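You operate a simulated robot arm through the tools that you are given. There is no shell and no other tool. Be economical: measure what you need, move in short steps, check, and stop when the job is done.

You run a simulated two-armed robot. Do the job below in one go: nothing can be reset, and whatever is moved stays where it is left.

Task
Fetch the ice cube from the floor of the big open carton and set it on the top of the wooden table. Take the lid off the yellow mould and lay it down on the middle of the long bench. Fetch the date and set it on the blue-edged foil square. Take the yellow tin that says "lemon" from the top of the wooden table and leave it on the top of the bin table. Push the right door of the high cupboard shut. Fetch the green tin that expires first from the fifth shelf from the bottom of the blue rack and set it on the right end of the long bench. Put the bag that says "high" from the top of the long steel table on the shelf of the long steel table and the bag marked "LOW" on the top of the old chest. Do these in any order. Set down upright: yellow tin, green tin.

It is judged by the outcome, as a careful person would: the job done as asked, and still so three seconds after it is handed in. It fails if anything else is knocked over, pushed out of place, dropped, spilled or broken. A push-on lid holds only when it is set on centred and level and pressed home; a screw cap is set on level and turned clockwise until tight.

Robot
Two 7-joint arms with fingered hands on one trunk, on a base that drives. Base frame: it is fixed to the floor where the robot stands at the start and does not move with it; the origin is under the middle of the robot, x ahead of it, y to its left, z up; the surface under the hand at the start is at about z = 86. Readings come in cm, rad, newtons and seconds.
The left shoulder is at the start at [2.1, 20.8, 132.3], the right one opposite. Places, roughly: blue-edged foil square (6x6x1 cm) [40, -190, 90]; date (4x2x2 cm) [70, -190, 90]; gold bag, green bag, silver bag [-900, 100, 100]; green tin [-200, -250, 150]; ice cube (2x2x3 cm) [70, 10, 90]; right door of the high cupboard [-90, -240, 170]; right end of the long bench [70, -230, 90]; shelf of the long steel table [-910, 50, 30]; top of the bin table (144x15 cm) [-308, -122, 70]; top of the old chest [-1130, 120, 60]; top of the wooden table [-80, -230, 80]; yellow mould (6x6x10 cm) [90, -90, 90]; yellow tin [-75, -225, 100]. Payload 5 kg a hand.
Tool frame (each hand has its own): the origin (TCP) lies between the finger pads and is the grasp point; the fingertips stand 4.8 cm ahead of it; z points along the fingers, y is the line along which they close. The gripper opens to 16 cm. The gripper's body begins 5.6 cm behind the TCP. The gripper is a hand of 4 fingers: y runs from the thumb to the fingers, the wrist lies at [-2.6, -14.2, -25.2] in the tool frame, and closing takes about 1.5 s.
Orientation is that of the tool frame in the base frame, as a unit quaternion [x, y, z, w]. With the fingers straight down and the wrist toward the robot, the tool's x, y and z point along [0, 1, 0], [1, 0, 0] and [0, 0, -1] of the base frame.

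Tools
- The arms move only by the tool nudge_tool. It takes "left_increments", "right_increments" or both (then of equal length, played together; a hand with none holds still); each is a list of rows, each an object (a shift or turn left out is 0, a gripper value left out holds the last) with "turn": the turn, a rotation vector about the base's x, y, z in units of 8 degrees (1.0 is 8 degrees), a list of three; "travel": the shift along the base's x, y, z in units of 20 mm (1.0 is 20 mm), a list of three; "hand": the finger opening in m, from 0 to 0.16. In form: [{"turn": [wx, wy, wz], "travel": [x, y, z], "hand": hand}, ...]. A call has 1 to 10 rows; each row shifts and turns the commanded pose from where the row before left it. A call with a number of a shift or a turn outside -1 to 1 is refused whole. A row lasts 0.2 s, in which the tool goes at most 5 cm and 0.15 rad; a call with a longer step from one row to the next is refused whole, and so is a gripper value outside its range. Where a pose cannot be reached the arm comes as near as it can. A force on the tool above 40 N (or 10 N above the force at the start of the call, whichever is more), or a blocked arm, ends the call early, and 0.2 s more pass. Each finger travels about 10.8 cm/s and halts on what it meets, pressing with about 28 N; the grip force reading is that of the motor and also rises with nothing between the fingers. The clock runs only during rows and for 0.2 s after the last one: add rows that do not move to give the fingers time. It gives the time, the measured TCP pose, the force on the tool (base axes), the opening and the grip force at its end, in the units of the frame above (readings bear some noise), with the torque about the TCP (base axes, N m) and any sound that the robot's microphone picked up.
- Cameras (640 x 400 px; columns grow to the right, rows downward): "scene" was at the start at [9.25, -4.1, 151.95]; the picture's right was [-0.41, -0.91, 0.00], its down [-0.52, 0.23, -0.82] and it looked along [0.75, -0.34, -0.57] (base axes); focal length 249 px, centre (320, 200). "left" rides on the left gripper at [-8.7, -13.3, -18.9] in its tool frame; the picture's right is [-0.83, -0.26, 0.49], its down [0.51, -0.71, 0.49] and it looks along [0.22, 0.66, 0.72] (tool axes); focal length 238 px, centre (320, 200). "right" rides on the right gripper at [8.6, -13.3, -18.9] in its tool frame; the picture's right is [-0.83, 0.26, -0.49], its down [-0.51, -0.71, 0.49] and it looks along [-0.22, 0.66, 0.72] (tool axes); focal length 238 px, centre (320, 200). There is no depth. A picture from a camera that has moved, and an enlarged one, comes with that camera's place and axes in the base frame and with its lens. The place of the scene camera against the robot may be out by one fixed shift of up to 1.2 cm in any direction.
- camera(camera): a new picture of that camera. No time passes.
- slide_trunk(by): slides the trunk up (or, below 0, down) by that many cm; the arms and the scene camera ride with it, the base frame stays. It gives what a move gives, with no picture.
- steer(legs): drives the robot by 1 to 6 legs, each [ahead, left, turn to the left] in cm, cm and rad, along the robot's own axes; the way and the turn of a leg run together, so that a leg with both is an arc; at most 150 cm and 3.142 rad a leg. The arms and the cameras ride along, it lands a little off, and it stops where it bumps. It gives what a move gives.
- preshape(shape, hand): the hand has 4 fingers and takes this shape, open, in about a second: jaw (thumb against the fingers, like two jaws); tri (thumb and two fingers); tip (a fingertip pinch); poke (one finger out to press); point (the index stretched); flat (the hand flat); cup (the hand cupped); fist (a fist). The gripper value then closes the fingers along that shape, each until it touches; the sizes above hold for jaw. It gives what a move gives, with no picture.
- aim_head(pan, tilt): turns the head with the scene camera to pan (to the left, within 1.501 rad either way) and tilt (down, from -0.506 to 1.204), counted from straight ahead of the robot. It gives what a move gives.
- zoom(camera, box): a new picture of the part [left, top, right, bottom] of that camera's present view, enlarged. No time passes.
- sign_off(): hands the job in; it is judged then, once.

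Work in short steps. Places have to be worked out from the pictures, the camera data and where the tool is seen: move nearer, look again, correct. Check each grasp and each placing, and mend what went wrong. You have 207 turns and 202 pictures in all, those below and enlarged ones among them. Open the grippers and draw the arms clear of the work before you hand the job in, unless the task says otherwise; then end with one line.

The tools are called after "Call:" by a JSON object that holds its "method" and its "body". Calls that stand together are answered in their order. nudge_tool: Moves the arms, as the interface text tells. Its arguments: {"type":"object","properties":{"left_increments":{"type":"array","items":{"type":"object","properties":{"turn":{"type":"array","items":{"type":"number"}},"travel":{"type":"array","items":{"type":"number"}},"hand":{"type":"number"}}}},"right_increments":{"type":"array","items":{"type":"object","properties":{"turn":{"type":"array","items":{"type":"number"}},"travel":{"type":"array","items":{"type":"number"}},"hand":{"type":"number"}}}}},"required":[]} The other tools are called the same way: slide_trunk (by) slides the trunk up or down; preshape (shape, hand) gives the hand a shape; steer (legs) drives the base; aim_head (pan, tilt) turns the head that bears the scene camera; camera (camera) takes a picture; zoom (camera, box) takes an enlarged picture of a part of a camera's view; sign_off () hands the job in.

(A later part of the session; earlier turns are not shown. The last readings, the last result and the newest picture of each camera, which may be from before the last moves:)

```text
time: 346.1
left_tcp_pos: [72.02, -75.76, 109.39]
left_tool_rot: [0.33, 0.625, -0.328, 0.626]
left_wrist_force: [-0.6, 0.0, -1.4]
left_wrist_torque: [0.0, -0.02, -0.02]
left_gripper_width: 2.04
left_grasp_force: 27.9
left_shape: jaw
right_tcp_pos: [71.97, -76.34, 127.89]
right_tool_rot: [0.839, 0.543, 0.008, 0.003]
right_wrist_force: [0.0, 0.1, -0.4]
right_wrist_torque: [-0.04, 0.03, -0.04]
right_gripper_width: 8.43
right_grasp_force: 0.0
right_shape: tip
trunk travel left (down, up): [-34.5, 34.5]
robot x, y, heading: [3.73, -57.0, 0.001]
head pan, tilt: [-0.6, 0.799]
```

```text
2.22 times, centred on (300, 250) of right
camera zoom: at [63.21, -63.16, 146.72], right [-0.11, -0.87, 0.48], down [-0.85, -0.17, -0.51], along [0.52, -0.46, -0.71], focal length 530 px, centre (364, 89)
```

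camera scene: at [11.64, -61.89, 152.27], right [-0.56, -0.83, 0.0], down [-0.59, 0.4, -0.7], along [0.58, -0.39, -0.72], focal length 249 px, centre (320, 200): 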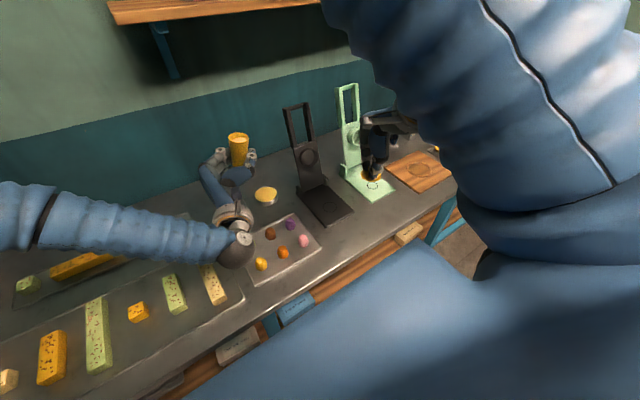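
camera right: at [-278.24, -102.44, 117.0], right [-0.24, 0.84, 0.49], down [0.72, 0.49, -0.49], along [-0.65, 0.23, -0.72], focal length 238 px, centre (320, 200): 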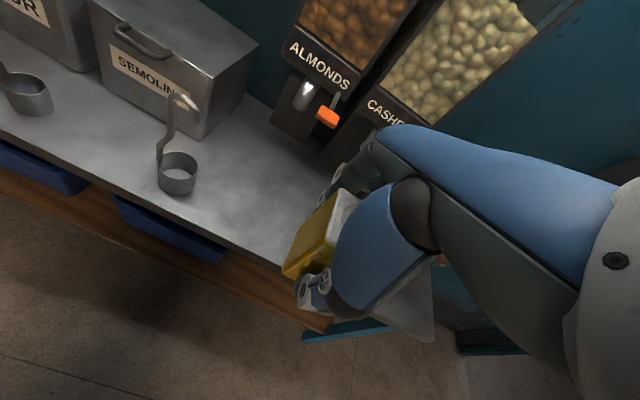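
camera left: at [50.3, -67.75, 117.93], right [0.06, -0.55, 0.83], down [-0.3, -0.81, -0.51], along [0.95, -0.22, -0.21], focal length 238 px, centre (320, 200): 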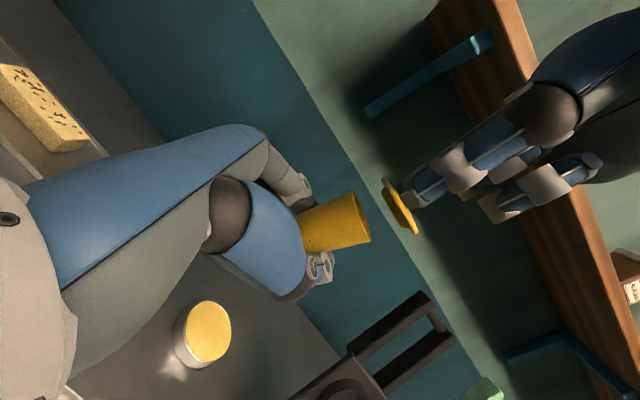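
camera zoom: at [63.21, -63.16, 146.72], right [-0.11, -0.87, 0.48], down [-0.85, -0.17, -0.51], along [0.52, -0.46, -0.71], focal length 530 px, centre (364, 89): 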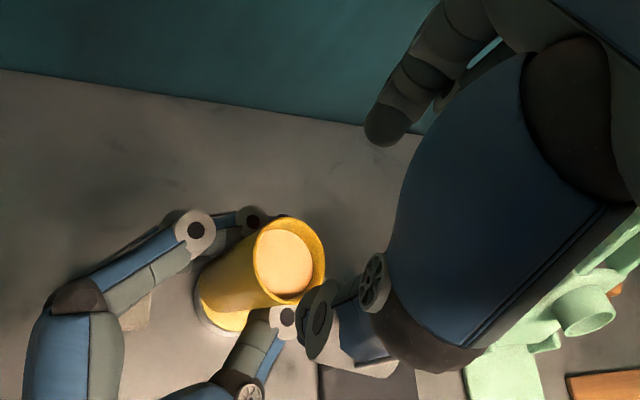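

Rim is centred under the right hand. Lowering to z≈118 and closing gently on the rim.

Call:
{"method": "nudge_tool", "body": {"right_increments": [{"travel": [0, 0.1, -1]}, {"travel": [0, 0, -1]}, {"travel": [0, 0, -1]}, {"travel": [0, 0, -1]}, {"travel": [0, 0, -0.8]}, {"hand": 0.07}, {"hand": 0.055}, {"hand": 0.04}, {"hand": 0.03}, {}]}}

Call:
{"method": "zoom", "body": {"camera": "scene", "box": [200, 100, 320, 200]}}

```text
time: 348.3
left_tcp_pos: [71.96, -75.69, 109.27]
left_tool_rot: [0.33, 0.624, -0.328, 0.628]
left_wrist_force: [-1.0, -0.1, 0.0]
left_wrist_torque: [0.0, -0.03, 0.02]
left_gripper_width: 2.07
left_grasp_force: 27.9
left_shape: jaw
right_tcp_pos: [71.74, -76.21, 118.28]
right_tool_rot: [0.839, 0.544, 0.009, 0.004]
right_wrist_force: [0.2, 0.4, -1.2]
right_wrist_torque: [-0.04, 0.01, -0.04]
right_gripper_width: 4.42
right_grasp_force: 28.2
right_shape: tip
trunk travel left (down, up): [-34.5, 34.5]
robot x, y, heading: [3.65, -56.77, -0.003]
head pan, tilt: [-0.6, 0.799]
```

```text
4.00 times, centred on (260, 150) of scene
camera zoom: at [11.65, -61.88, 152.27], right [-0.56, -0.83, 0.0], down [-0.59, 0.4, -0.7], along [0.58, -0.39, -0.72], focal length 998 px, centre (560, 400)
```

zoom: 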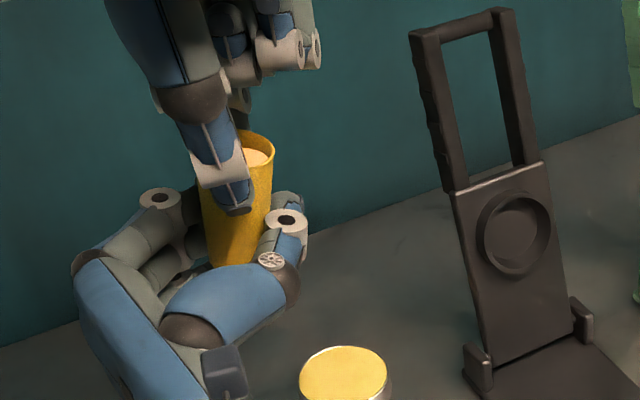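

Rim gripped (4.4 cm, 28 N). Opening the left hand and withdrawing it back-left.

Call:
{"method": "nudge_tool", "body": {"left_increments": [{"hand": 0.04}, {"hand": 0.07}, {"hand": 0.095}, {}, {"travel": [-0.57, 0.82, 0]}, {"travel": [-0.57, 0.82, 0]}, {"travel": [-0.57, 0.82, 0]}, {"travel": [-0.57, 0.82, 0]}, {"travel": [-0.57, 0.82, 0]}, {"travel": [-0.57, 0.82, 0]}]}}

Call:
{"method": "nudge_tool", "body": {"left_increments": [{"travel": [-0.5, 0.9, 0.5]}, {"travel": [-0.5, 0.9, 0.5]}, {"travel": [-0.5, 0.9, 0.5]}, {"travel": [-0.5, 0.9, 0.5]}, {}, {}, {}, {}], "right_increments": [{"travel": [0.9, -0.7, 0]}, {"travel": [0.9, -0.7, 0]}, {"travel": [0.9, -0.7, 0]}, {"travel": [0.9, -0.7, 0]}, {"travel": [0.9, -0.7, 0]}, {"travel": [0.9, -0.7, 0]}, {"travel": [0.9, -0.7, 0]}, {"travel": [0.7, -0.5, 0]}]}}

Call:
{"method": "zoom", "body": {"camera": "scene", "box": [200, 80, 360, 220]}}

```text
time: 350.5
left_tcp_pos: [64.93, -65.69, 109.45]
left_tool_rot: [0.33, 0.624, -0.328, 0.627]
left_wrist_force: [-0.1, 0.7, 0.0]
left_wrist_torque: [0.01, -0.01, -0.03]
left_gripper_width: 9.43
left_grasp_force: 0.1
left_shape: jaw
right_tcp_pos: [71.55, -76.02, 118.33]
right_tool_rot: [0.839, 0.544, 0.008, 0.004]
right_wrist_force: [-0.5, 0.2, 1.1]
right_wrist_torque: [-0.06, 0.01, -0.01]
right_gripper_width: 4.37
right_grasp_force: 28.1
right_shape: tip
trunk travel left (down, up): [-34.5, 34.5]
robot x, y, heading: [4.07, -56.95, 0.004]
head pan, tilt: [-0.6, 0.799]
```

```text
time: 352.3
left_tcp_pos: [61.01, -58.63, 113.39]
left_tool_rot: [0.33, 0.626, -0.328, 0.626]
left_wrist_force: [-0.6, -0.4, -0.5]
left_wrist_torque: [-0.01, 0.02, 0.0]
left_gripper_width: 9.46
left_grasp_force: 0.1
left_shape: jaw
right_tcp_pos: [85.88, -86.94, 118.36]
right_tool_rot: [0.839, 0.544, 0.009, 0.002]
right_wrist_force: [0.1, -1.0, -1.3]
right_wrist_torque: [0.02, 0.0, 0.01]
right_gripper_width: 4.38
right_grasp_force: 27.4
right_shape: tip
trunk travel left (down, up): [-34.5, 34.5]
robot x, y, heading: [3.84, -56.9, 0.007]
head pan, tilt: [-0.6, 0.799]
```

```text
2.86 times, centred on (280, 150) of scene
camera zoom: at [11.67, -61.92, 152.26], right [-0.56, -0.83, 0.0], down [-0.59, 0.4, -0.7], along [0.58, -0.39, -0.72], focal length 713 px, centre (434, 343)
```

zoom: 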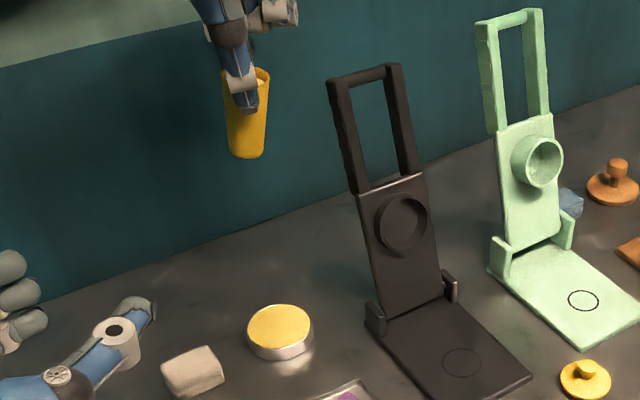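

Back over its original spot. Lowering.

Call:
{"method": "nudge_tool", "body": {"right_increments": [{"travel": [0.05, -0.05, -1]}, {"travel": [0, 0, -1]}, {"travel": [0, 0, -1]}, {"travel": [0, 0, -1]}, {"travel": [0, 0, -1]}, {"travel": [0, 0, -1]}, {"travel": [0, 0, -1]}, {"travel": [0, 0, -1]}, {"travel": [0, 0, -1]}, {}]}}

Call:
{"method": "nudge_tool", "body": {"right_increments": [{"travel": [0, 0, -0.3]}, {"travel": [0, 0, -0.2]}, {"travel": [0, 0, -0.15]}, {"travel": [0, 0, -0.15]}, {"travel": [0, 0, -0.15]}, {"travel": [0, 0, -0.15]}, {"travel": [0, 0, -0.15]}, {"travel": [0, 0, -0.15]}, {"travel": [0, 0, -0.15]}, {"travel": [0, 0, -0.15]}]}}

Call:
{"method": "zoom", "body": {"camera": "scene", "box": [200, 80, 360, 220]}}

```text
time: 354.5
left_tcp_pos: [60.98, -58.68, 113.38]
left_tool_rot: [0.33, 0.624, -0.327, 0.628]
left_wrist_force: [0.1, 0.7, -0.1]
left_wrist_torque: [0.01, 0.02, 0.0]
left_gripper_width: 9.46
left_grasp_force: 0.0
left_shape: jaw
right_tcp_pos: [85.69, -86.97, 100.46]
right_tool_rot: [0.839, 0.544, 0.008, 0.004]
right_wrist_force: [-0.1, 0.5, -1.5]
right_wrist_torque: [-0.03, -0.02, 0.0]
right_gripper_width: 4.41
right_grasp_force: 28.1
right_shape: tip
trunk travel left (down, up): [-34.5, 34.5]
robot x, y, heading: [4.27, -56.87, 0.002]
head pan, tilt: [-0.6, 0.799]
```

```text
time: 356.7
left_tcp_pos: [60.77, -58.48, 113.56]
left_tool_rot: [0.33, 0.624, -0.328, 0.627]
left_wrist_force: [0.3, -0.2, 0.0]
left_wrist_torque: [-0.01, -0.01, -0.04]
left_gripper_width: 9.44
left_grasp_force: 0.1
left_shape: jaw
right_tcp_pos: [85.92, -86.81, 97.66]
right_tool_rot: [0.839, 0.544, 0.012, 0.007]
right_wrist_force: [-3.1, 2.4, 38.2]
right_wrist_torque: [0.17, 0.27, -0.05]
right_gripper_width: 4.66
right_grasp_force: 28.2
right_shape: tip
trunk travel left (down, up): [-34.5, 34.5]
robot x, y, heading: [3.78, -56.89, 0.002]
head pan, tilt: [-0.6, 0.799]
```

```text
2.86 times, centred on (280, 150) of scene
camera zoom: at [11.31, -61.71, 152.33], right [-0.56, -0.83, 0.0], down [-0.59, 0.4, -0.7], along [0.58, -0.39, -0.72], focal length 713 px, centre (434, 343)
```

zoom: 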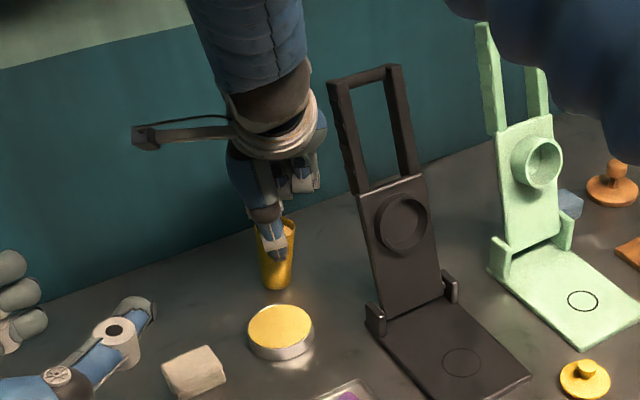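

Set down. Easing the load, opening slowly, and lifting clear.

Call:
{"method": "nudge_tool", "body": {"right_increments": [{"travel": [0, 0, 0.2]}, {"hand": 0.05}, {"hand": 0.06}, {"hand": 0.075}, {}, {"travel": [0, 0, 0.5]}, {"travel": [0, 0, 1]}, {"travel": [0, 0, 1]}, {"travel": [0, 0, 1]}, {"travel": [0, 0, 1]}]}}

Call:
{"method": "nudge_tool", "body": {"right_increments": [{"travel": [0, 0, 1]}, {"travel": [0, 0, 1]}, {"travel": [0, 0, 1]}, {"travel": [0, 0, 1]}, {"travel": [0, 0, 1]}, {"travel": [-1, 0, 1]}, {"travel": [-1, 0, 0]}, {"travel": [-1, 0, 0]}, {"travel": [-1, 0, 0]}, {"travel": [-1, 0, 0]}]}}

Call:
{"method": "zoom", "body": {"camera": "scene", "box": [200, 80, 420, 260]}}

```text
time: 358.9
left_tcp_pos: [61.1, -58.5, 113.41]
left_tool_rot: [0.33, 0.624, -0.328, 0.628]
left_wrist_force: [0.2, -0.4, -0.4]
left_wrist_torque: [-0.01, 0.03, 0.02]
left_gripper_width: 9.47
left_grasp_force: 0.0
left_shape: jaw
right_tcp_pos: [85.75, -86.88, 106.39]
right_tool_rot: [0.839, 0.544, 0.008, 0.003]
right_wrist_force: [-1.1, 0.5, -0.2]
right_wrist_torque: [-0.01, -0.1, 0.01]
right_gripper_width: 7.47
right_grasp_force: 0.0
right_shape: tip
trunk travel left (down, up): [-34.5, 34.5]
robot x, y, heading: [3.85, -56.8, 0.003]
head pan, tilt: [-0.6, 0.799]
```

```text
time: 361.1
left_tcp_pos: [60.98, -58.57, 113.4]
left_tool_rot: [0.33, 0.624, -0.328, 0.627]
left_wrist_force: [-0.2, -0.3, 0.2]
left_wrist_torque: [0.05, 0.08, 0.07]
left_gripper_width: 9.46
left_grasp_force: 0.1
left_shape: jaw
right_tcp_pos: [75.98, -86.87, 118.6]
right_tool_rot: [0.839, 0.544, 0.009, 0.004]
right_wrist_force: [0.1, -0.2, 0.2]
right_wrist_torque: [-0.02, -0.03, 0.02]
right_gripper_width: 7.46
right_grasp_force: 0.0
right_shape: tip
trunk travel left (down, up): [-34.5, 34.5]
robot x, y, heading: [3.76, -57.18, -0.001]
head pan, tilt: [-0.6, 0.799]
```

```text
2.22 times, centred on (310, 170) of scene
camera zoom: at [11.53, -61.87, 152.28], right [-0.56, -0.83, 0.0], down [-0.59, 0.4, -0.7], along [0.58, -0.39, -0.72], focal length 554 px, centre (342, 267)
```

zoom: 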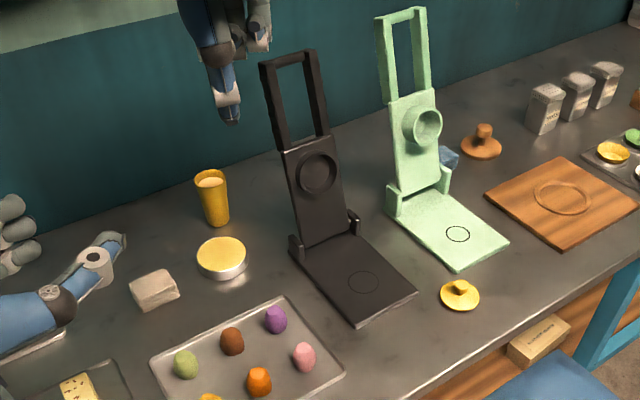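

Lid done, mould back in place. Now for the bags, far behind: backing away, restoring the left hand to point down, and turning around to look for the way.

Call:
{"method": "steer", "body": {"legs": [[-100, 0, 0]]}}

Call:
{"method": "nudge_tool", "body": {"left_increments": [{"turn": [0, 0, 1]}, {"turn": [0, 0, 1]}, {"turn": [0, 0, 1]}, {"turn": [0, 0, 1]}, {"turn": [0, 0, 1]}, {"turn": [0, 0, 1]}, {"turn": [0, 0, 0.9]}, {"turn": [0, 1, 0]}, {"turn": [0, 1, 0]}, {"turn": [0, 1, 0]}]}}

Call:
{"method": "nudge_tool", "body": {"left_increments": [{"turn": [0, 1, 0]}, {"turn": [0, 1, 0]}, {"turn": [0, 1, 0]}, {"turn": [0, 1, 0]}, {"turn": [0, 1, 0]}, {"turn": [0, 1, 0]}, {"turn": [0, 1, 0]}, {"turn": [0, 1, 0]}, {}]}}

Call:
{"method": "steer", "body": {"legs": [[0, 0, 3.14]]}}

Call:
{"method": "aim_head", "body": {"pan": -0.4, "tilt": 0.3}}

Call:
{"method": "camera", "body": {"camera": "scene"}}

```text
time: 366.1
left_tcp_pos: [-36.06, -58.81, 113.44]
left_tool_rot: [0.328, 0.626, -0.325, 0.628]
left_wrist_force: [-0.6, 0.1, 1.4]
left_wrist_torque: [0.03, 0.02, -0.02]
left_gripper_width: 9.47
left_grasp_force: 0.0
left_shape: jaw
right_tcp_pos: [-20.88, -87.08, 118.44]
right_tool_rot: [0.837, 0.547, 0.009, 0.004]
right_wrist_force: [0.6, 0.1, 0.3]
right_wrist_torque: [0.0, -0.05, 0.0]
right_gripper_width: 7.48
right_grasp_force: 0.1
right_shape: tip
trunk travel left (down, up): [-34.5, 34.5]
robot x, y, heading: [-93.59, -57.43, 0.012]
head pan, tilt: [-0.6, 0.799]
```

```text
time: 368.5
left_tcp_pos: [-34.63, -54.59, 111.45]
left_tool_rot: [0.008, 0.835, 0.053, 0.548]
left_wrist_force: [-0.9, -1.4, 0.5]
left_wrist_torque: [0.03, 0.02, 0.06]
left_gripper_width: 9.49
left_grasp_force: 0.1
left_shape: jaw
right_tcp_pos: [-20.93, -87.07, 118.48]
right_tool_rot: [0.837, 0.547, 0.01, 0.004]
right_wrist_force: [0.0, -1.0, -0.9]
right_wrist_torque: [0.03, -0.06, 0.02]
right_gripper_width: 7.47
right_grasp_force: 0.0
right_shape: tip
trunk travel left (down, up): [-34.5, 34.5]
robot x, y, heading: [-93.5, -57.56, 0.009]
head pan, tilt: [-0.6, 0.799]
stopped in row 10 (left hand): the arm was blocked; the commanded pose is now the measured one
```

```text
time: 369.2
left_tcp_pos: [-33.28, -45.81, 107.14]
left_tool_rot: [0.025, 0.898, 0.147, 0.413]
left_wrist_force: [-0.5, 0.4, 0.5]
left_wrist_torque: [-0.02, -0.05, 0.0]
left_gripper_width: 9.48
left_grasp_force: 0.0
left_shape: jaw
left hand out of reach, approached as far as the arm can: row 3
right_tcp_pos: [-20.79, -86.82, 118.5]
right_tool_rot: [0.836, 0.548, 0.008, 0.004]
right_wrist_force: [0.2, 0.1, 0.7]
right_wrist_torque: [-0.05, 0.02, 0.0]
right_gripper_width: 7.43
right_grasp_force: 0.2
right_shape: tip
trunk travel left (down, up): [-34.5, 34.5]
robot x, y, heading: [-93.16, -57.6, 0.011]
head pan, tilt: [-0.6, 0.799]
stopped in row 3 (left hand): the arm was blocked; the commanded pose is now the measured one
```

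```text
time: 376.5
left_tcp_pos: [-154.37, -58.43, 107.23]
left_tool_rot: [0.893, -0.103, -0.424, 0.112]
left_wrist_force: [-0.3, 0.2, 0.4]
left_wrist_torque: [0.03, 0.0, -0.02]
left_gripper_width: 9.51
left_grasp_force: 0.0
left_shape: jaw
right_tcp_pos: [-159.51, -15.98, 118.53]
right_tool_rot: [-0.472, 0.881, 0.004, -0.008]
right_wrist_force: [0.1, 0.3, -0.5]
right_wrist_torque: [0.03, 0.0, -0.01]
right_gripper_width: 7.46
right_grasp_force: 0.0
right_shape: tip
trunk travel left (down, up): [-34.5, 34.5]
robot x, y, heading: [-93.3, -57.36, 2.979]
head pan, tilt: [-0.6, 0.799]
```

```text
time: 377.5
left_tcp_pos: [-154.39, -58.47, 107.12]
left_tool_rot: [0.893, -0.102, -0.424, 0.113]
left_wrist_force: [-0.6, 0.1, 0.1]
left_wrist_torque: [0.0, 0.0, -0.02]
left_gripper_width: 9.48
left_grasp_force: 0.1
left_shape: jaw
right_tcp_pos: [-159.54, -15.88, 118.44]
right_tool_rot: [-0.473, 0.881, 0.005, -0.009]
right_wrist_force: [0.3, 0.5, -0.1]
right_wrist_torque: [-0.01, -0.03, -0.01]
right_gripper_width: 7.49
right_grasp_force: 0.0
right_shape: tip
trunk travel left (down, up): [-34.5, 34.5]
robot x, y, heading: [-93.45, -57.22, 2.975]
head pan, tilt: [-0.4, 0.3]
```

```text
24 pictures are left
camera scene: at [-102.1, -52.76, 156.7], right [0.53, 0.85, 0.0], down [0.25, -0.16, -0.95], along [-0.81, 0.51, -0.3], focal length 249 px, centre (320, 200)
```

scene: 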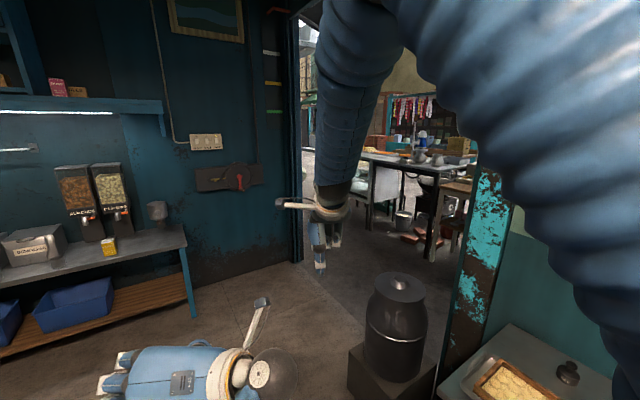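

The opening is in the wall y≈64, between x≈−332 and −155, with a churn near x≈−179. I'll drive to about x=−212, turn to face +y, shift to x≈−264, then look through.

Call:
{"method": "steer", "body": {"legs": [[120, 0, 0], [0, 0, -1.405], [0, 52, 0]]}}

Call:
{"method": "aim_head", "body": {"pan": 0.5, "tilt": 0.2}}

Call:
{"method": "camera", "body": {"camera": "scene"}}

```text
time: 389.6
left_tcp_pos: [-272.42, 22.04, 107.11]
left_tool_rot: [-0.613, 0.658, 0.395, 0.189]
left_wrist_force: [-0.3, 0.2, -0.4]
left_wrist_torque: [-0.01, 0.02, -0.05]
left_gripper_width: 9.5
left_grasp_force: 0.0
left_shape: jaw
right_tcp_pos: [-231.14, 33.82, 118.32]
right_tool_rot: [0.213, 0.977, 0.008, -0.002]
right_wrist_force: [-0.5, 0.7, -0.2]
right_wrist_torque: [0.01, -0.11, -0.06]
right_gripper_width: 7.44
right_grasp_force: 0.1
right_shape: tip
trunk travel left (down, up): [-34.5, 34.5]
robot x, y, heading: [-262.12, -38.43, 1.564]
head pan, tilt: [-0.4, 0.3]
```

```text
time: 390.8
left_tcp_pos: [-272.47, 22.09, 107.19]
left_tool_rot: [-0.612, 0.659, 0.395, 0.19]
left_wrist_force: [-0.4, -0.3, 0.5]
left_wrist_torque: [0.0, 0.01, 0.02]
left_gripper_width: 9.49
left_grasp_force: 0.1
left_shape: jaw
right_tcp_pos: [-231.18, 33.84, 118.46]
right_tool_rot: [0.213, 0.977, 0.008, -0.002]
right_wrist_force: [-0.8, 0.1, -0.2]
right_wrist_torque: [-0.04, -0.02, 0.02]
right_gripper_width: 7.5
right_grasp_force: 0.0
right_shape: tip
trunk travel left (down, up): [-34.5, 34.5]
robot x, y, heading: [-262.05, -38.25, 1.563]
head pan, tilt: [0.499, 0.201]
```

```text
23 pictures are left
camera scene: at [-266.17, -29.27, 157.63], right [0.88, 0.47, 0.0], down [0.09, -0.18, -0.98], along [-0.46, 0.86, -0.2], focal length 249 px, centre (320, 200)
```

scene: 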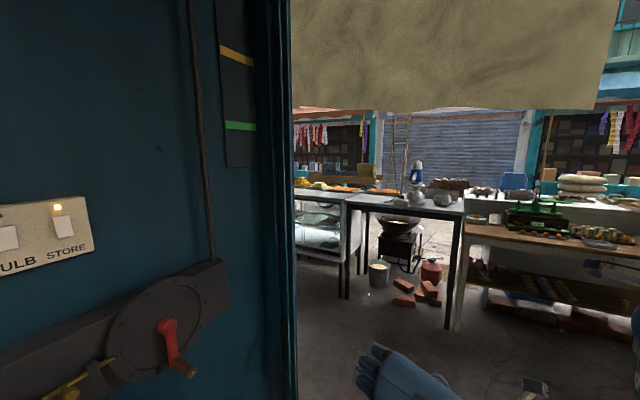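

There's a lane between the wall (y=64) and counters (y≈197). An awning hangs fairly low, so I'll lower the trunk 25 cm, drive out, turn to face −x in the lane and look.

Call:
{"method": "slide_trunk", "body": {"by": -25}}

Call:
{"method": "steer", "body": {"legs": [[147, 0, 0], [0, 0, 1.575], [0, -16, 0]]}}

Call:
{"method": "aim_head", "body": {"pan": 0.0, "tilt": 0.15}}

Call:
{"method": "camera", "body": {"camera": "scene"}}

```text
time: 393.4
left_tcp_pos: [-272.27, 22.0, 82.06]
left_tool_rot: [-0.612, 0.659, 0.395, 0.19]
left_wrist_force: [0.0, -1.1, -0.2]
left_wrist_torque: [0.01, 0.0, 0.01]
left_gripper_width: 9.48
left_grasp_force: 0.0
left_shape: jaw
right_tcp_pos: [-231.09, 33.74, 93.54]
right_tool_rot: [0.213, 0.977, 0.008, -0.003]
right_wrist_force: [-0.3, 0.0, -0.2]
right_wrist_torque: [0.03, 0.04, 0.0]
right_gripper_width: 7.46
right_grasp_force: 0.0
right_shape: tip
trunk travel left (down, up): [-9.5, 59.5]
robot x, y, heading: [-262.12, -38.11, 1.563]
head pan, tilt: [0.499, 0.201]
```

```text
time: 401.8
left_tcp_pos: [-278.59, 171.46, 82.33]
left_tool_rot: [0.653, -0.617, -0.407, -0.165]
left_wrist_force: [-0.2, 0.1, -0.1]
left_wrist_torque: [-0.01, -0.01, 0.02]
left_gripper_width: 9.48
left_grasp_force: 0.1
left_shape: jaw
right_tcp_pos: [-239.02, 187.84, 93.43]
right_tool_rot: [0.152, 0.988, 0.002, -0.001]
right_wrist_force: [-6.4, -20.2, 12.8]
right_wrist_torque: [0.39, 0.06, 0.2]
right_gripper_width: 6.26
right_grasp_force: 0.0
right_shape: tip
trunk travel left (down, up): [-9.5, 59.5]
robot x, y, heading: [-260.59, 113.22, 1.696]
head pan, tilt: [0.499, 0.201]
stopped in leg 2: the force on the tool passed its limit at 44 N (the readings are from after the stop); the commanded pose is now the measured one
```

```text
time: 402.7
left_tcp_pos: [-278.63, 171.55, 82.25]
left_tool_rot: [0.653, -0.616, -0.408, -0.165]
left_wrist_force: [-0.2, -0.4, 0.2]
left_wrist_torque: [-0.01, -0.01, 0.01]
left_gripper_width: 9.49
left_grasp_force: 0.0
left_shape: jaw
right_tcp_pos: [-238.8, 187.76, 93.47]
right_tool_rot: [0.151, 0.989, 0.004, -0.001]
right_wrist_force: [-9.0, -26.8, 14.0]
right_wrist_torque: [0.39, -0.01, 0.22]
right_gripper_width: 6.2
right_grasp_force: 0.0
right_shape: tip
trunk travel left (down, up): [-9.5, 59.5]
robot x, y, heading: [-260.29, 113.2, 1.691]
head pan, tilt: [0.0, 0.15]
```

```text
22 pictures are left
camera scene: at [-261.62, 122.78, 133.13], right [0.99, 0.12, 0.0], down [0.02, -0.15, -0.99], along [-0.12, 0.98, -0.15], focal length 249 px, centre (320, 200)
```

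scene: 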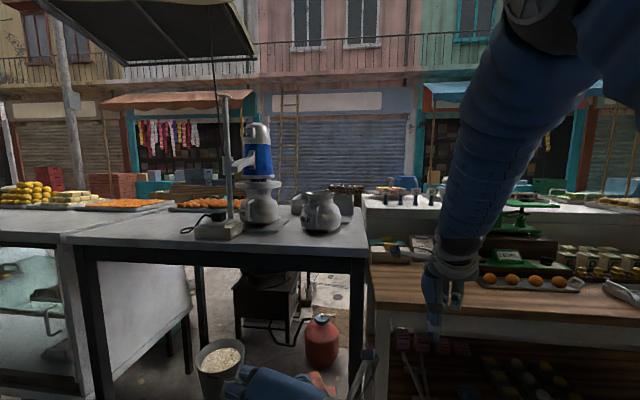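

The right hand brushed the counter front. Backing off 16 cm first, then turning left in the clear.

Call:
{"method": "steer", "body": {"legs": [[-18, 0, 0], [0, 0, 1.445], [0, -30, 0]]}}

Call:
{"method": "aim_head", "body": {"pan": -0.1, "tilt": 0.1}}

Call:
{"method": "camera", "body": {"camera": "scene"}}

```text
time: 409.5
left_tcp_pos: [-318.76, 113.96, 82.19]
left_tool_rot: [0.899, -0.023, -0.412, 0.15]
left_wrist_force: [0.5, 0.5, -0.5]
left_wrist_torque: [-0.03, 0.01, 0.03]
left_gripper_width: 9.51
left_grasp_force: 0.1
left_shape: jaw
right_tcp_pos: [-330.87, 155.14, 93.31]
right_tool_rot: [-0.548, 0.836, 0.001, -0.003]
right_wrist_force: [-0.4, 0.8, -1.0]
right_wrist_torque: [-0.1, 0.02, 0.04]
right_gripper_width: 7.47
right_grasp_force: 0.1
right_shape: tip
trunk travel left (down, up): [-9.5, 59.5]
robot x, y, heading: [-258.65, 125.65, -3.126]
head pan, tilt: [0.0, 0.15]
```

```text
time: 410.2
left_tcp_pos: [-318.7, 113.98, 82.15]
left_tool_rot: [0.898, -0.023, -0.413, 0.15]
left_wrist_force: [-0.3, 0.1, 0.1]
left_wrist_torque: [0.0, 0.0, 0.02]
left_gripper_width: 9.5
left_grasp_force: 0.1
left_shape: jaw
right_tcp_pos: [-330.87, 155.16, 93.25]
right_tool_rot: [-0.548, 0.837, 0.001, -0.004]
right_wrist_force: [-0.1, 0.7, 0.1]
right_wrist_torque: [0.01, 0.02, -0.01]
right_gripper_width: 7.47
right_grasp_force: 0.0
right_shape: tip
trunk travel left (down, up): [-9.5, 59.5]
robot x, y, heading: [-258.46, 125.97, -3.127]
head pan, tilt: [-0.099, 0.099]
```

```text
21 pictures are left
camera scene: at [-268.88, 126.12, 133.57], right [0.08, 1.0, 0.0], down [0.1, -0.01, -0.99], along [-0.99, 0.08, -0.1], focal length 249 px, centre (320, 200)
```

scene: 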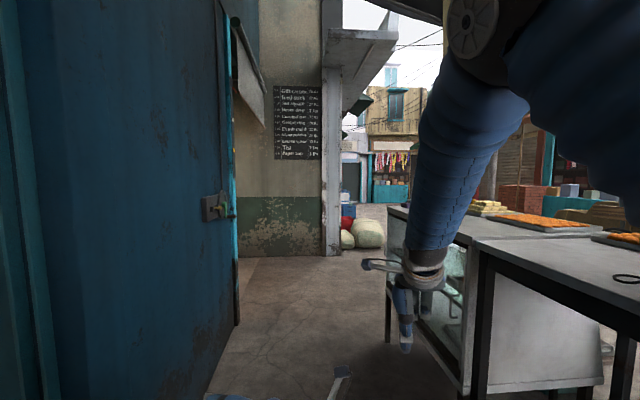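

The lane continues to a wall with a menu board at x≈−674, whose corner is at y≈176. Driving 290 cm down the lane and looking again.

Call:
{"method": "steer", "body": {"legs": [[145, 0, 0], [145, -3, 0]]}}

Call:
{"method": "aim_head", "body": {"pan": -0.25, "tilt": 0.1}}

Call:
{"method": "camera", "body": {"camera": "scene"}}

```text
time: 424.4
left_tcp_pos: [-613.03, 111.85, 82.16]
left_tool_rot: [0.899, -0.022, -0.411, 0.15]
left_wrist_force: [-0.3, -0.7, -0.9]
left_wrist_torque: [0.01, 0.01, -0.02]
left_gripper_width: 9.51
left_grasp_force: 0.1
left_shape: jaw
right_tcp_pos: [-625.29, 153.05, 93.17]
right_tool_rot: [-0.549, 0.836, 0.002, -0.003]
right_wrist_force: [-0.1, -0.1, -0.1]
right_wrist_torque: [-0.02, 0.04, 0.0]
right_gripper_width: 7.45
right_grasp_force: 0.0
right_shape: tip
trunk travel left (down, up): [-9.5, 59.5]
robot x, y, heading: [-553.41, 123.48, -3.128]
head pan, tilt: [-0.099, 0.099]
```

```text
time: 425.1
left_tcp_pos: [-612.94, 111.94, 81.99]
left_tool_rot: [0.899, -0.022, -0.412, 0.15]
left_wrist_force: [-0.2, -0.2, -0.2]
left_wrist_torque: [-0.01, -0.01, 0.0]
left_gripper_width: 9.48
left_grasp_force: 0.0
left_shape: jaw
right_tcp_pos: [-625.17, 153.16, 93.21]
right_tool_rot: [-0.549, 0.836, 0.001, -0.003]
right_wrist_force: [-1.1, 0.5, 0.3]
right_wrist_torque: [-0.02, -0.02, -0.02]
right_gripper_width: 7.49
right_grasp_force: 0.0
right_shape: tip
trunk travel left (down, up): [-9.5, 59.5]
robot x, y, heading: [-553.21, 123.58, -3.124]
head pan, tilt: [-0.25, 0.099]
```

```text
20 pictures are left
camera scene: at [-562.9, 125.47, 133.57], right [0.23, 0.97, 0.0], down [0.1, -0.02, -0.99], along [-0.97, 0.23, -0.1], focal length 249 px, centre (320, 200)
```

scene: 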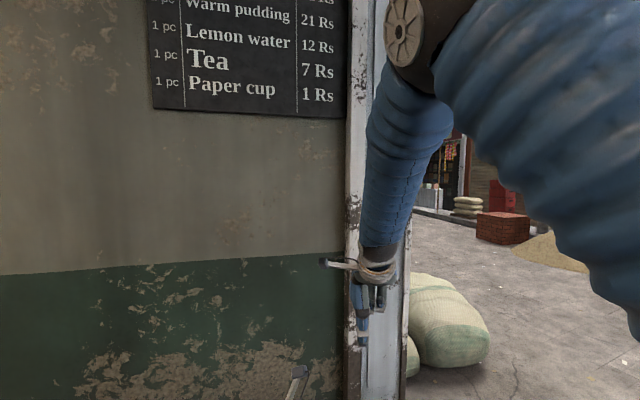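

The wall blocks; its corner is at ≈(−695, 193) with a sack just past it. I'll strafe right into the street to y≈340 and look around the corner.

Call:
{"method": "steer", "body": {"legs": [[0, -140, 0], [0, -78, 0]]}}

Call:
{"method": "aim_head", "body": {"pan": 0.45, "tilt": 0.1}}

Call:
{"method": "camera", "body": {"camera": "scene"}}

```text
time: 430.3
left_tcp_pos: [-615.91, 222.51, 82.13]
left_tool_rot: [0.898, -0.034, -0.415, 0.144]
left_wrist_force: [1.0, 0.3, -0.6]
left_wrist_torque: [-0.02, -0.01, 0.1]
left_gripper_width: 9.49
left_grasp_force: 0.1
left_shape: jaw
right_tcp_pos: [-626.77, 264.27, 93.07]
right_tool_rot: [-0.537, 0.844, 0.0, -0.002]
right_wrist_force: [0.0, 0.5, -0.2]
right_wrist_torque: [-0.03, 0.03, -0.01]
right_gripper_width: 7.49
right_grasp_force: 0.1
right_shape: tip
trunk travel left (down, up): [-9.5, 59.5]
robot x, y, heading: [-555.89, 232.93, 3.132]
head pan, tilt: [-0.25, 0.099]
stopped in leg 1: the robot was blocked; the commanded pose is now the measured one
```

```text
time: 431.4
left_tcp_pos: [-615.92, 222.68, 82.26]
left_tool_rot: [0.898, -0.034, -0.415, 0.145]
left_wrist_force: [-0.2, 1.2, -0.3]
left_wrist_torque: [0.03, 0.02, 0.01]
left_gripper_width: 9.49
left_grasp_force: 0.1
left_shape: jaw
right_tcp_pos: [-626.79, 264.4, 93.0]
right_tool_rot: [-0.537, 0.844, 0.0, -0.002]
right_wrist_force: [-0.5, -0.1, -0.1]
right_wrist_torque: [0.02, -0.02, 0.0]
right_gripper_width: 7.5
right_grasp_force: 0.0
right_shape: tip
trunk travel left (down, up): [-9.5, 59.5]
robot x, y, heading: [-555.81, 233.12, 3.136]
head pan, tilt: [0.45, 0.099]
```

```text
19 pictures are left
camera scene: at [-564.93, 228.61, 133.57], right [-0.43, 0.9, 0.0], down [0.09, 0.04, -0.99], along [-0.9, -0.42, -0.1], focal length 249 px, centre (320, 200)
```

scene: 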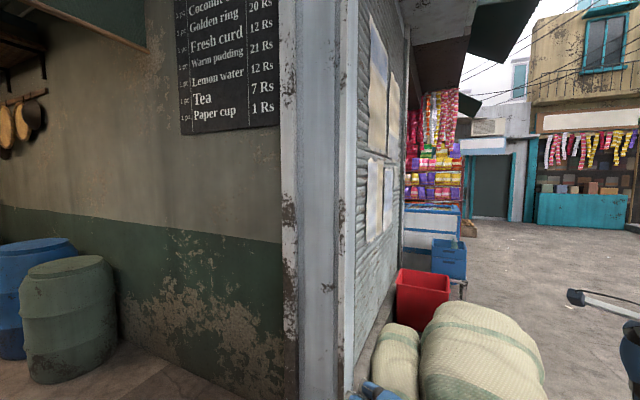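

Something blocks further right. Checking the left side of the menu wall (yard) for an entrance.

Call:
{"method": "aim_head", "body": {"pan": 1.05, "tilt": 0.1}}

Call:
{"method": "camera", "body": {"camera": "scene"}}

```text
time: 432.4
left_tcp_pos: [-615.88, 222.61, 82.12]
left_tool_rot: [0.898, -0.034, -0.415, 0.145]
left_wrist_force: [0.1, -0.4, -0.3]
left_wrist_torque: [-0.01, 0.01, -0.02]
left_gripper_width: 9.49
left_grasp_force: 0.1
left_shape: jaw
right_tcp_pos: [-626.76, 264.48, 93.12]
right_tool_rot: [-0.537, 0.844, 0.0, -0.001]
right_wrist_force: [0.3, -1.1, 0.1]
right_wrist_torque: [0.01, -0.02, 0.0]
right_gripper_width: 7.49
right_grasp_force: 0.0
right_shape: tip
trunk travel left (down, up): [-9.5, 59.5]
robot x, y, heading: [-555.91, 232.84, 3.131]
head pan, tilt: [1.051, 0.099]
```

```text
18 pictures are left
camera scene: at [-561.25, 224.59, 133.57], right [-0.86, 0.51, 0.0], down [0.05, 0.09, -0.99], along [-0.5, -0.86, -0.1], focal length 249 px, centre (320, 200)
```

scene: 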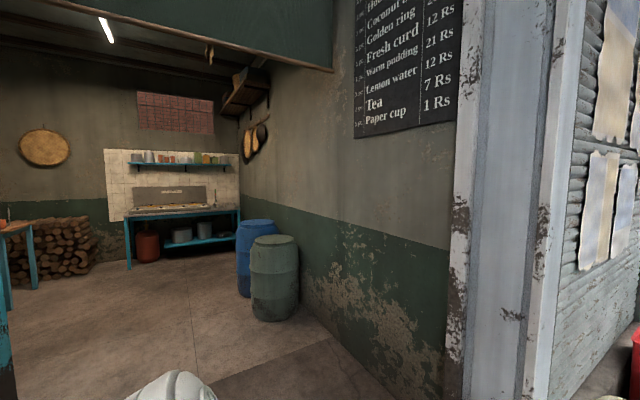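

That's a dead-end kitchen; the way is along the street. Looking right to see what blocked the robot.

Call:
{"method": "aim_head", "body": {"pan": -1.1, "tilt": 0.35}}

Call:
{"method": "camera", "body": {"camera": "scene"}}

```text
time: 434.4
left_tcp_pos: [-615.87, 222.56, 82.2]
left_tool_rot: [0.898, -0.033, -0.415, 0.145]
left_wrist_force: [-0.3, -0.4, 1.1]
left_wrist_torque: [0.03, -0.02, -0.02]
left_gripper_width: 9.5
left_grasp_force: 0.2
left_shape: jaw
right_tcp_pos: [-626.89, 264.36, 93.11]
right_tool_rot: [-0.537, 0.844, -0.001, -0.002]
right_wrist_force: [-0.7, -0.3, -0.3]
right_wrist_torque: [0.0, -0.02, 0.01]
right_gripper_width: 7.51
right_grasp_force: 0.0
right_shape: tip
trunk travel left (down, up): [-9.5, 59.5]
robot x, y, heading: [-556.19, 232.99, 3.136]
head pan, tilt: [-1.1, 0.351]
```

```text
17 pictures are left
camera scene: at [-560.77, 240.86, 131.24], right [0.89, 0.45, 0.0], down [0.15, -0.31, -0.94], along [-0.42, 0.84, -0.34], focal length 249 px, centre (320, 200)
```

scene: 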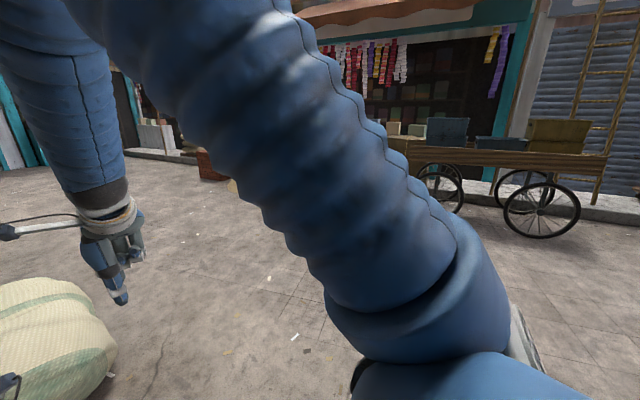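

Mostly open street. Trying a bit forward first, then right.

Call:
{"method": "steer", "body": {"legs": [[40, 0, 0], [0, -110, 0]]}}

```text
time: 442.1
left_tcp_pos: [-655.34, 331.51, 82.18]
left_tool_rot: [0.898, -0.03, -0.414, 0.147]
left_wrist_force: [0.2, 0.0, 0.8]
left_wrist_torque: [0.01, -0.01, 0.02]
left_gripper_width: 9.5
left_grasp_force: 0.0
left_shape: jaw
right_tcp_pos: [-666.62, 373.04, 93.06]
right_tool_rot: [-0.539, 0.842, 0.0, -0.002]
right_wrist_force: [0.3, 0.7, -0.1]
right_wrist_torque: [-0.04, 0.01, 0.02]
right_gripper_width: 7.5
right_grasp_force: 0.0
right_shape: tip
trunk travel left (down, up): [-9.5, 59.5]
robot x, y, heading: [-594.95, 342.4, 3.14]
head pan, tilt: [-1.1, 0.351]
```

Free. Driving ahead along the street 150 + 60 cm, then looking left into the shop.

Call:
{"method": "steer", "body": {"legs": [[150, -5, 0], [60, 0, 0]]}}

Call:
{"method": "aim_head", "body": {"pan": 0.95, "tilt": 0.2}}

Call:
{"method": "camera", "body": {"camera": "scene"}}

```text
refused: leg 1 is longer than a leg can be; nothing moved
```

```text
time: 444.1
left_tcp_pos: [-655.34, 331.46, 82.19]
left_tool_rot: [0.898, -0.031, -0.414, 0.146]
left_wrist_force: [0.1, -0.1, 0.3]
left_wrist_torque: [-0.05, 0.0, -0.03]
left_gripper_width: 9.49
left_grasp_force: 0.1
left_shape: jaw
right_tcp_pos: [-666.59, 373.07, 93.14]
right_tool_rot: [-0.539, 0.842, 0.001, -0.002]
right_wrist_force: [0.2, -0.8, -0.3]
right_wrist_torque: [0.03, 0.03, 0.0]
right_gripper_width: 7.49
right_grasp_force: 0.1
right_shape: tip
trunk travel left (down, up): [-9.5, 59.5]
robot x, y, heading: [-595.32, 342.5, 3.135]
head pan, tilt: [0.949, 0.201]
```

```text
16 pictures are left
camera scene: at [-601.61, 334.33, 132.64], right [-0.81, 0.58, 0.0], down [0.12, 0.16, -0.98], along [-0.57, -0.8, -0.2], focal length 249 px, centre (320, 200)
```

scene: 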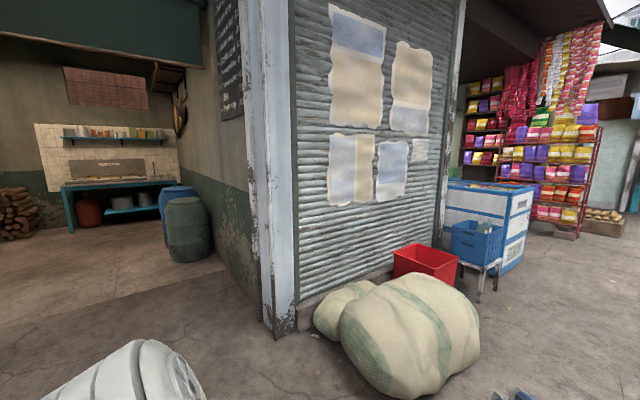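

The shop opens beyond the shutter wall at x≈−880…−1120. Driving 420 cm along the street, then turning left to face into it.

Call:
{"method": "steer", "body": {"legs": [[140, 0, 0], [140, 0, 0], [140, 0, 0], [0, 0, 1.57]]}}

Call:
{"method": "aim_head", "body": {"pan": 0.1, "tilt": 0.15}}

Call:
{"method": "camera", "body": {"camera": "scene"}}

```text
time: 468.0
left_tcp_pos: [-997.17, 265.92, 82.22]
left_tool_rot: [0.63, 0.641, -0.173, 0.403]
left_wrist_force: [0.3, 0.7, 0.7]
left_wrist_torque: [0.0, 0.0, -0.02]
left_gripper_width: 9.5
left_grasp_force: 0.1
left_shape: jaw
right_tcp_pos: [-1037.68, 251.11, 93.23]
right_tool_rot: [0.985, -0.171, 0.001, 0.001]
right_wrist_force: [0.3, -0.3, 0.0]
right_wrist_torque: [0.01, 0.02, 0.01]
right_gripper_width: 7.49
right_grasp_force: 0.1
right_shape: tip
trunk travel left (down, up): [-9.5, 59.5]
robot x, y, heading: [-1012.74, 324.89, -1.485]
head pan, tilt: [0.949, 0.201]
```

```text
time: 469.2
left_tcp_pos: [-997.2, 265.88, 82.2]
left_tool_rot: [0.63, 0.64, -0.172, 0.404]
left_wrist_force: [0.4, -0.2, 0.2]
left_wrist_torque: [0.0, -0.03, 0.04]
left_gripper_width: 9.51
left_grasp_force: 0.0
left_shape: jaw
right_tcp_pos: [-1037.79, 251.12, 93.17]
right_tool_rot: [0.985, -0.172, 0.002, 0.002]
right_wrist_force: [-0.1, 1.0, 0.8]
right_wrist_torque: [-0.01, 0.01, 0.02]
right_gripper_width: 7.5
right_grasp_force: 0.0
right_shape: tip
trunk travel left (down, up): [-9.5, 59.5]
robot x, y, heading: [-1012.81, 324.62, -1.487]
head pan, tilt: [0.099, 0.15]
```

```text
15 pictures are left
camera scene: at [-1011.2, 314.21, 133.1], right [-0.98, -0.18, 0.0], down [-0.03, 0.15, -0.99], along [0.18, -0.97, -0.15], focal length 249 px, centre (320, 200)
```

scene: 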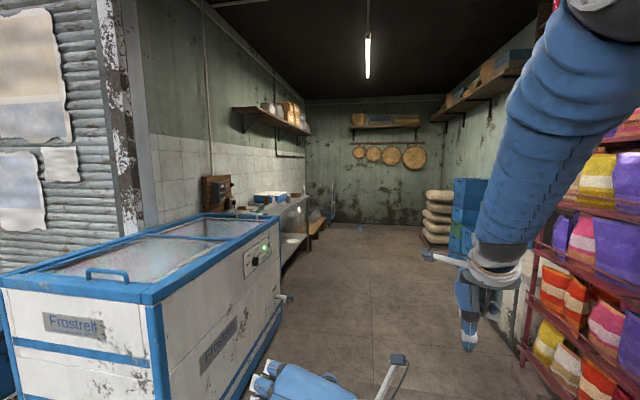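

I can see the freezer on the left with the steel table beyond it, and the packet rack on the right (lane x≈−946…−1117). Driving in along the middle, raising the trunk, then turning left toward the table.

Call:
{"method": "steer", "body": {"legs": [[0, 0, -0.085], [0, -18, 0], [120, 0, 0], [115, 0, 0]]}}

Call:
{"method": "slide_trunk", "body": {"by": 25}}

Call:
{"method": "steer", "body": {"legs": [[0, 0, 1.57]]}}

Call:
{"method": "aim_head", "body": {"pan": 0.0, "tilt": 0.55}}

Call:
{"method": "camera", "body": {"camera": "scene"}}

```text
time: 482.4
left_tcp_pos: [-1015.97, 27.65, 82.19]
left_tool_rot: [0.655, 0.615, -0.188, 0.397]
left_wrist_force: [0.0, -0.1, -0.7]
left_wrist_torque: [0.0, -0.02, -0.01]
left_gripper_width: 9.52
left_grasp_force: 0.0
left_shape: jaw
right_tcp_pos: [-1057.48, 16.19, 93.08]
right_tool_rot: [0.977, -0.211, 0.001, 0.001]
right_wrist_force: [-0.4, 0.4, -0.4]
right_wrist_torque: [0.01, 0.0, 0.02]
right_gripper_width: 7.49
right_grasp_force: 0.0
right_shape: tip
trunk travel left (down, up): [-9.5, 59.5]
robot x, y, heading: [-1027.31, 87.97, -1.57]
head pan, tilt: [0.099, 0.15]
```

```text
time: 485.0
left_tcp_pos: [-1015.9, 27.66, 107.1]
left_tool_rot: [0.655, 0.616, -0.188, 0.396]
left_wrist_force: [0.3, 0.4, 0.1]
left_wrist_torque: [-0.02, 0.01, -0.03]
left_gripper_width: 9.48
left_grasp_force: 0.0
left_shape: jaw
right_tcp_pos: [-1057.48, 16.09, 117.97]
right_tool_rot: [0.977, -0.211, 0.002, 0.0]
right_wrist_force: [-0.4, 0.0, -0.2]
right_wrist_torque: [-0.05, -0.03, 0.05]
right_gripper_width: 7.48
right_grasp_force: 0.1
right_shape: tip
trunk travel left (down, up): [-34.5, 34.5]
robot x, y, heading: [-1027.33, 87.7, -1.566]
head pan, tilt: [0.099, 0.15]
```

```text
time: 489.1
left_tcp_pos: [-966.72, 97.78, 107.17]
left_tool_rot: [0.037, 0.897, 0.144, 0.416]
left_wrist_force: [1.1, 0.5, -0.2]
left_wrist_torque: [-0.03, -0.01, -0.01]
left_gripper_width: 9.5
left_grasp_force: 0.0
left_shape: jaw
right_tcp_pos: [-955.98, 56.04, 118.06]
right_tool_rot: [0.845, 0.534, 0.002, 0.0]
right_wrist_force: [0.0, 0.2, -0.4]
right_wrist_torque: [0.01, 0.03, -0.03]
right_gripper_width: 7.5
right_grasp_force: 0.1
right_shape: tip
trunk travel left (down, up): [-34.5, 34.5]
robot x, y, heading: [-1027.28, 87.88, -0.016]
head pan, tilt: [0.099, 0.15]
```

```text
time: 490.0
left_tcp_pos: [-966.77, 97.73, 107.14]
left_tool_rot: [0.036, 0.898, 0.144, 0.414]
left_wrist_force: [-0.4, 0.2, 1.0]
left_wrist_torque: [0.03, 0.0, -0.01]
left_gripper_width: 9.49
left_grasp_force: 0.0
left_shape: jaw
right_tcp_pos: [-956.1, 56.05, 118.14]
right_tool_rot: [0.845, 0.535, 0.002, -0.001]
right_wrist_force: [-0.4, 0.5, -0.4]
right_wrist_torque: [-0.02, -0.01, -0.02]
right_gripper_width: 7.49
right_grasp_force: 0.1
right_shape: tip
trunk travel left (down, up): [-34.5, 34.5]
robot x, y, heading: [-1027.28, 87.6, -0.016]
head pan, tilt: [0.0, 0.55]
```

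```text
14 pictures are left
camera scene: at [-1016.89, 87.15, 154.41], right [-0.01, -1.0, 0.0], down [-0.52, 0.01, -0.85], along [0.85, -0.01, -0.52], focal length 249 px, centre (320, 200)
```

scene: 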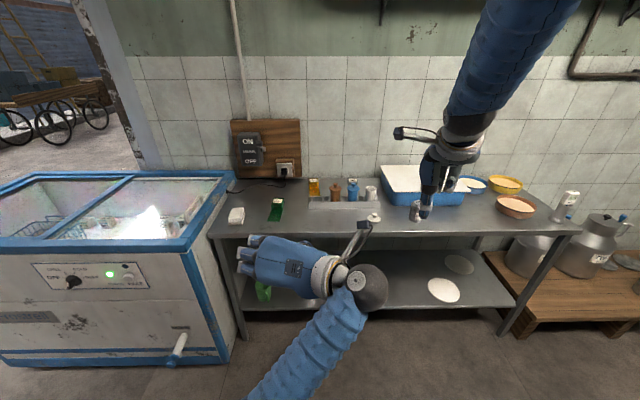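

The steel table is before us. Zooming on the small items at its left part to find the bags.

Call:
{"method": "zoom", "body": {"camera": "scene", "box": [215, 165, 395, 245]}}

```text
3.56 times, centred on (305, 205) of scene
camera zoom: at [-1016.89, 87.15, 154.41], right [-0.01, -1.0, 0.0], down [-0.52, 0.01, -0.85], along [0.85, -0.01, -0.52], focal length 887 px, centre (373, 182)
```

zoom: 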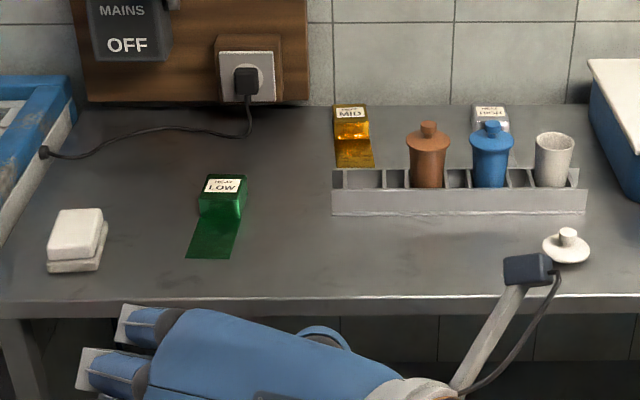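

Found them: green "LOW" at ≈[−918, 106], gold MID, and silver "HIGH" behind the bottle rack at ≈[−896, 68]. I'll move the left hand out of the way to the left/up, then drive up to the table for the silver bag with the right hand.

Call:
{"method": "nudge_tool", "body": {"left_increments": [{"travel": [0, 0.5, 1]}, {"travel": [0, 1, 1]}, {"travel": [0, 1, 1]}, {"travel": [0, 1, 1]}, {"travel": [0, 1, 1]}, {"travel": [0, 1, 0.5]}, {"travel": [0, 1, 0]}, {}]}}

Call:
{"method": "steer", "body": {"legs": [[53, 8, 0.016]]}}

Call:
{"method": "nudge_tool", "body": {"right_increments": [{"turn": [0, 0, -1]}, {"turn": [0, 0, -1]}, {"turn": [0, 0, -1]}, {"turn": [0, 0, -1]}, {"turn": [0, 0, -1]}, {"turn": [0, 0, -1]}, {"turn": [0, 0, -0.8]}, {}]}}

Call:
{"method": "camera", "body": {"camera": "right"}}

```text
time: 491.8
left_tcp_pos: [-967.15, 110.58, 118.48]
left_tool_rot: [0.037, 0.897, 0.143, 0.416]
left_wrist_force: [0.0, -0.3, 0.8]
left_wrist_torque: [0.01, -0.04, 0.08]
left_gripper_width: 9.49
left_grasp_force: 0.1
left_shape: jaw
right_tcp_pos: [-956.14, 55.9, 118.1]
right_tool_rot: [0.845, 0.535, 0.002, 0.0]
right_wrist_force: [0.7, -0.2, -0.1]
right_wrist_torque: [0.05, 0.01, 0.0]
right_gripper_width: 7.49
right_grasp_force: 0.0
right_shape: tip
trunk travel left (down, up): [-34.5, 34.5]
robot x, y, heading: [-1026.96, 87.57, -0.014]
head pan, tilt: [0.0, 0.55]
```

```text
time: 494.8
left_tcp_pos: [-916.59, 121.51, 118.22]
left_tool_rot: [0.019, 0.898, 0.151, 0.412]
left_wrist_force: [0.3, 0.8, -0.6]
left_wrist_torque: [0.02, 0.0, 0.02]
left_gripper_width: 9.53
left_grasp_force: 0.0
left_shape: jaw
right_tcp_pos: [-903.48, 67.21, 118.13]
right_tool_rot: [0.836, 0.549, 0.001, -0.001]
right_wrist_force: [0.8, -0.4, -1.1]
right_wrist_torque: [-0.01, 0.04, -0.02]
right_gripper_width: 7.49
right_grasp_force: 0.1
right_shape: tip
trunk travel left (down, up): [-34.5, 34.5]
robot x, y, heading: [-976.11, 96.09, 0.021]
head pan, tilt: [0.0, 0.55]
```

```text
time: 496.6
left_tcp_pos: [-916.59, 121.5, 118.29]
left_tool_rot: [0.02, 0.898, 0.151, 0.413]
left_wrist_force: [0.0, -0.3, -1.1]
left_wrist_torque: [0.0, -0.01, -0.01]
left_gripper_width: 9.49
left_grasp_force: 0.1
left_shape: jaw
right_tcp_pos: [-903.65, 67.18, 118.12]
right_tool_rot: [0.994, 0.108, 0.002, 0.001]
right_wrist_force: [0.1, -1.0, -0.6]
right_wrist_torque: [0.0, 0.01, 0.05]
right_gripper_width: 7.48
right_grasp_force: 0.0
right_shape: tip
trunk travel left (down, up): [-34.5, 34.5]
robot x, y, heading: [-975.98, 96.07, 0.025]
head pan, tilt: [0.0, 0.55]
```

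```text
12 pictures are left
camera right: at [-897.92, 81.98, 137.12], right [-0.76, -0.43, 0.48], down [-0.64, 0.58, -0.49], along [-0.07, -0.69, -0.72], focal length 238 px, centre (320, 200)
```

right: 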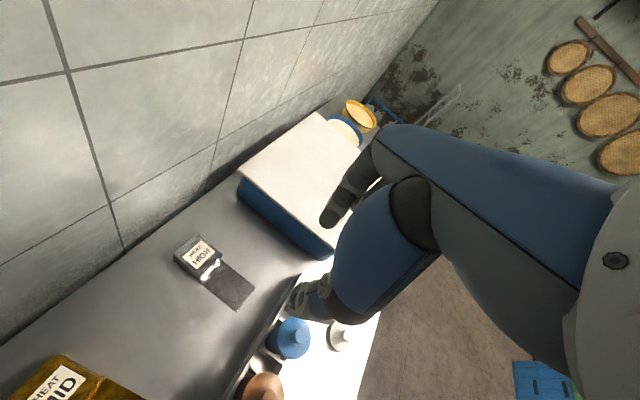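

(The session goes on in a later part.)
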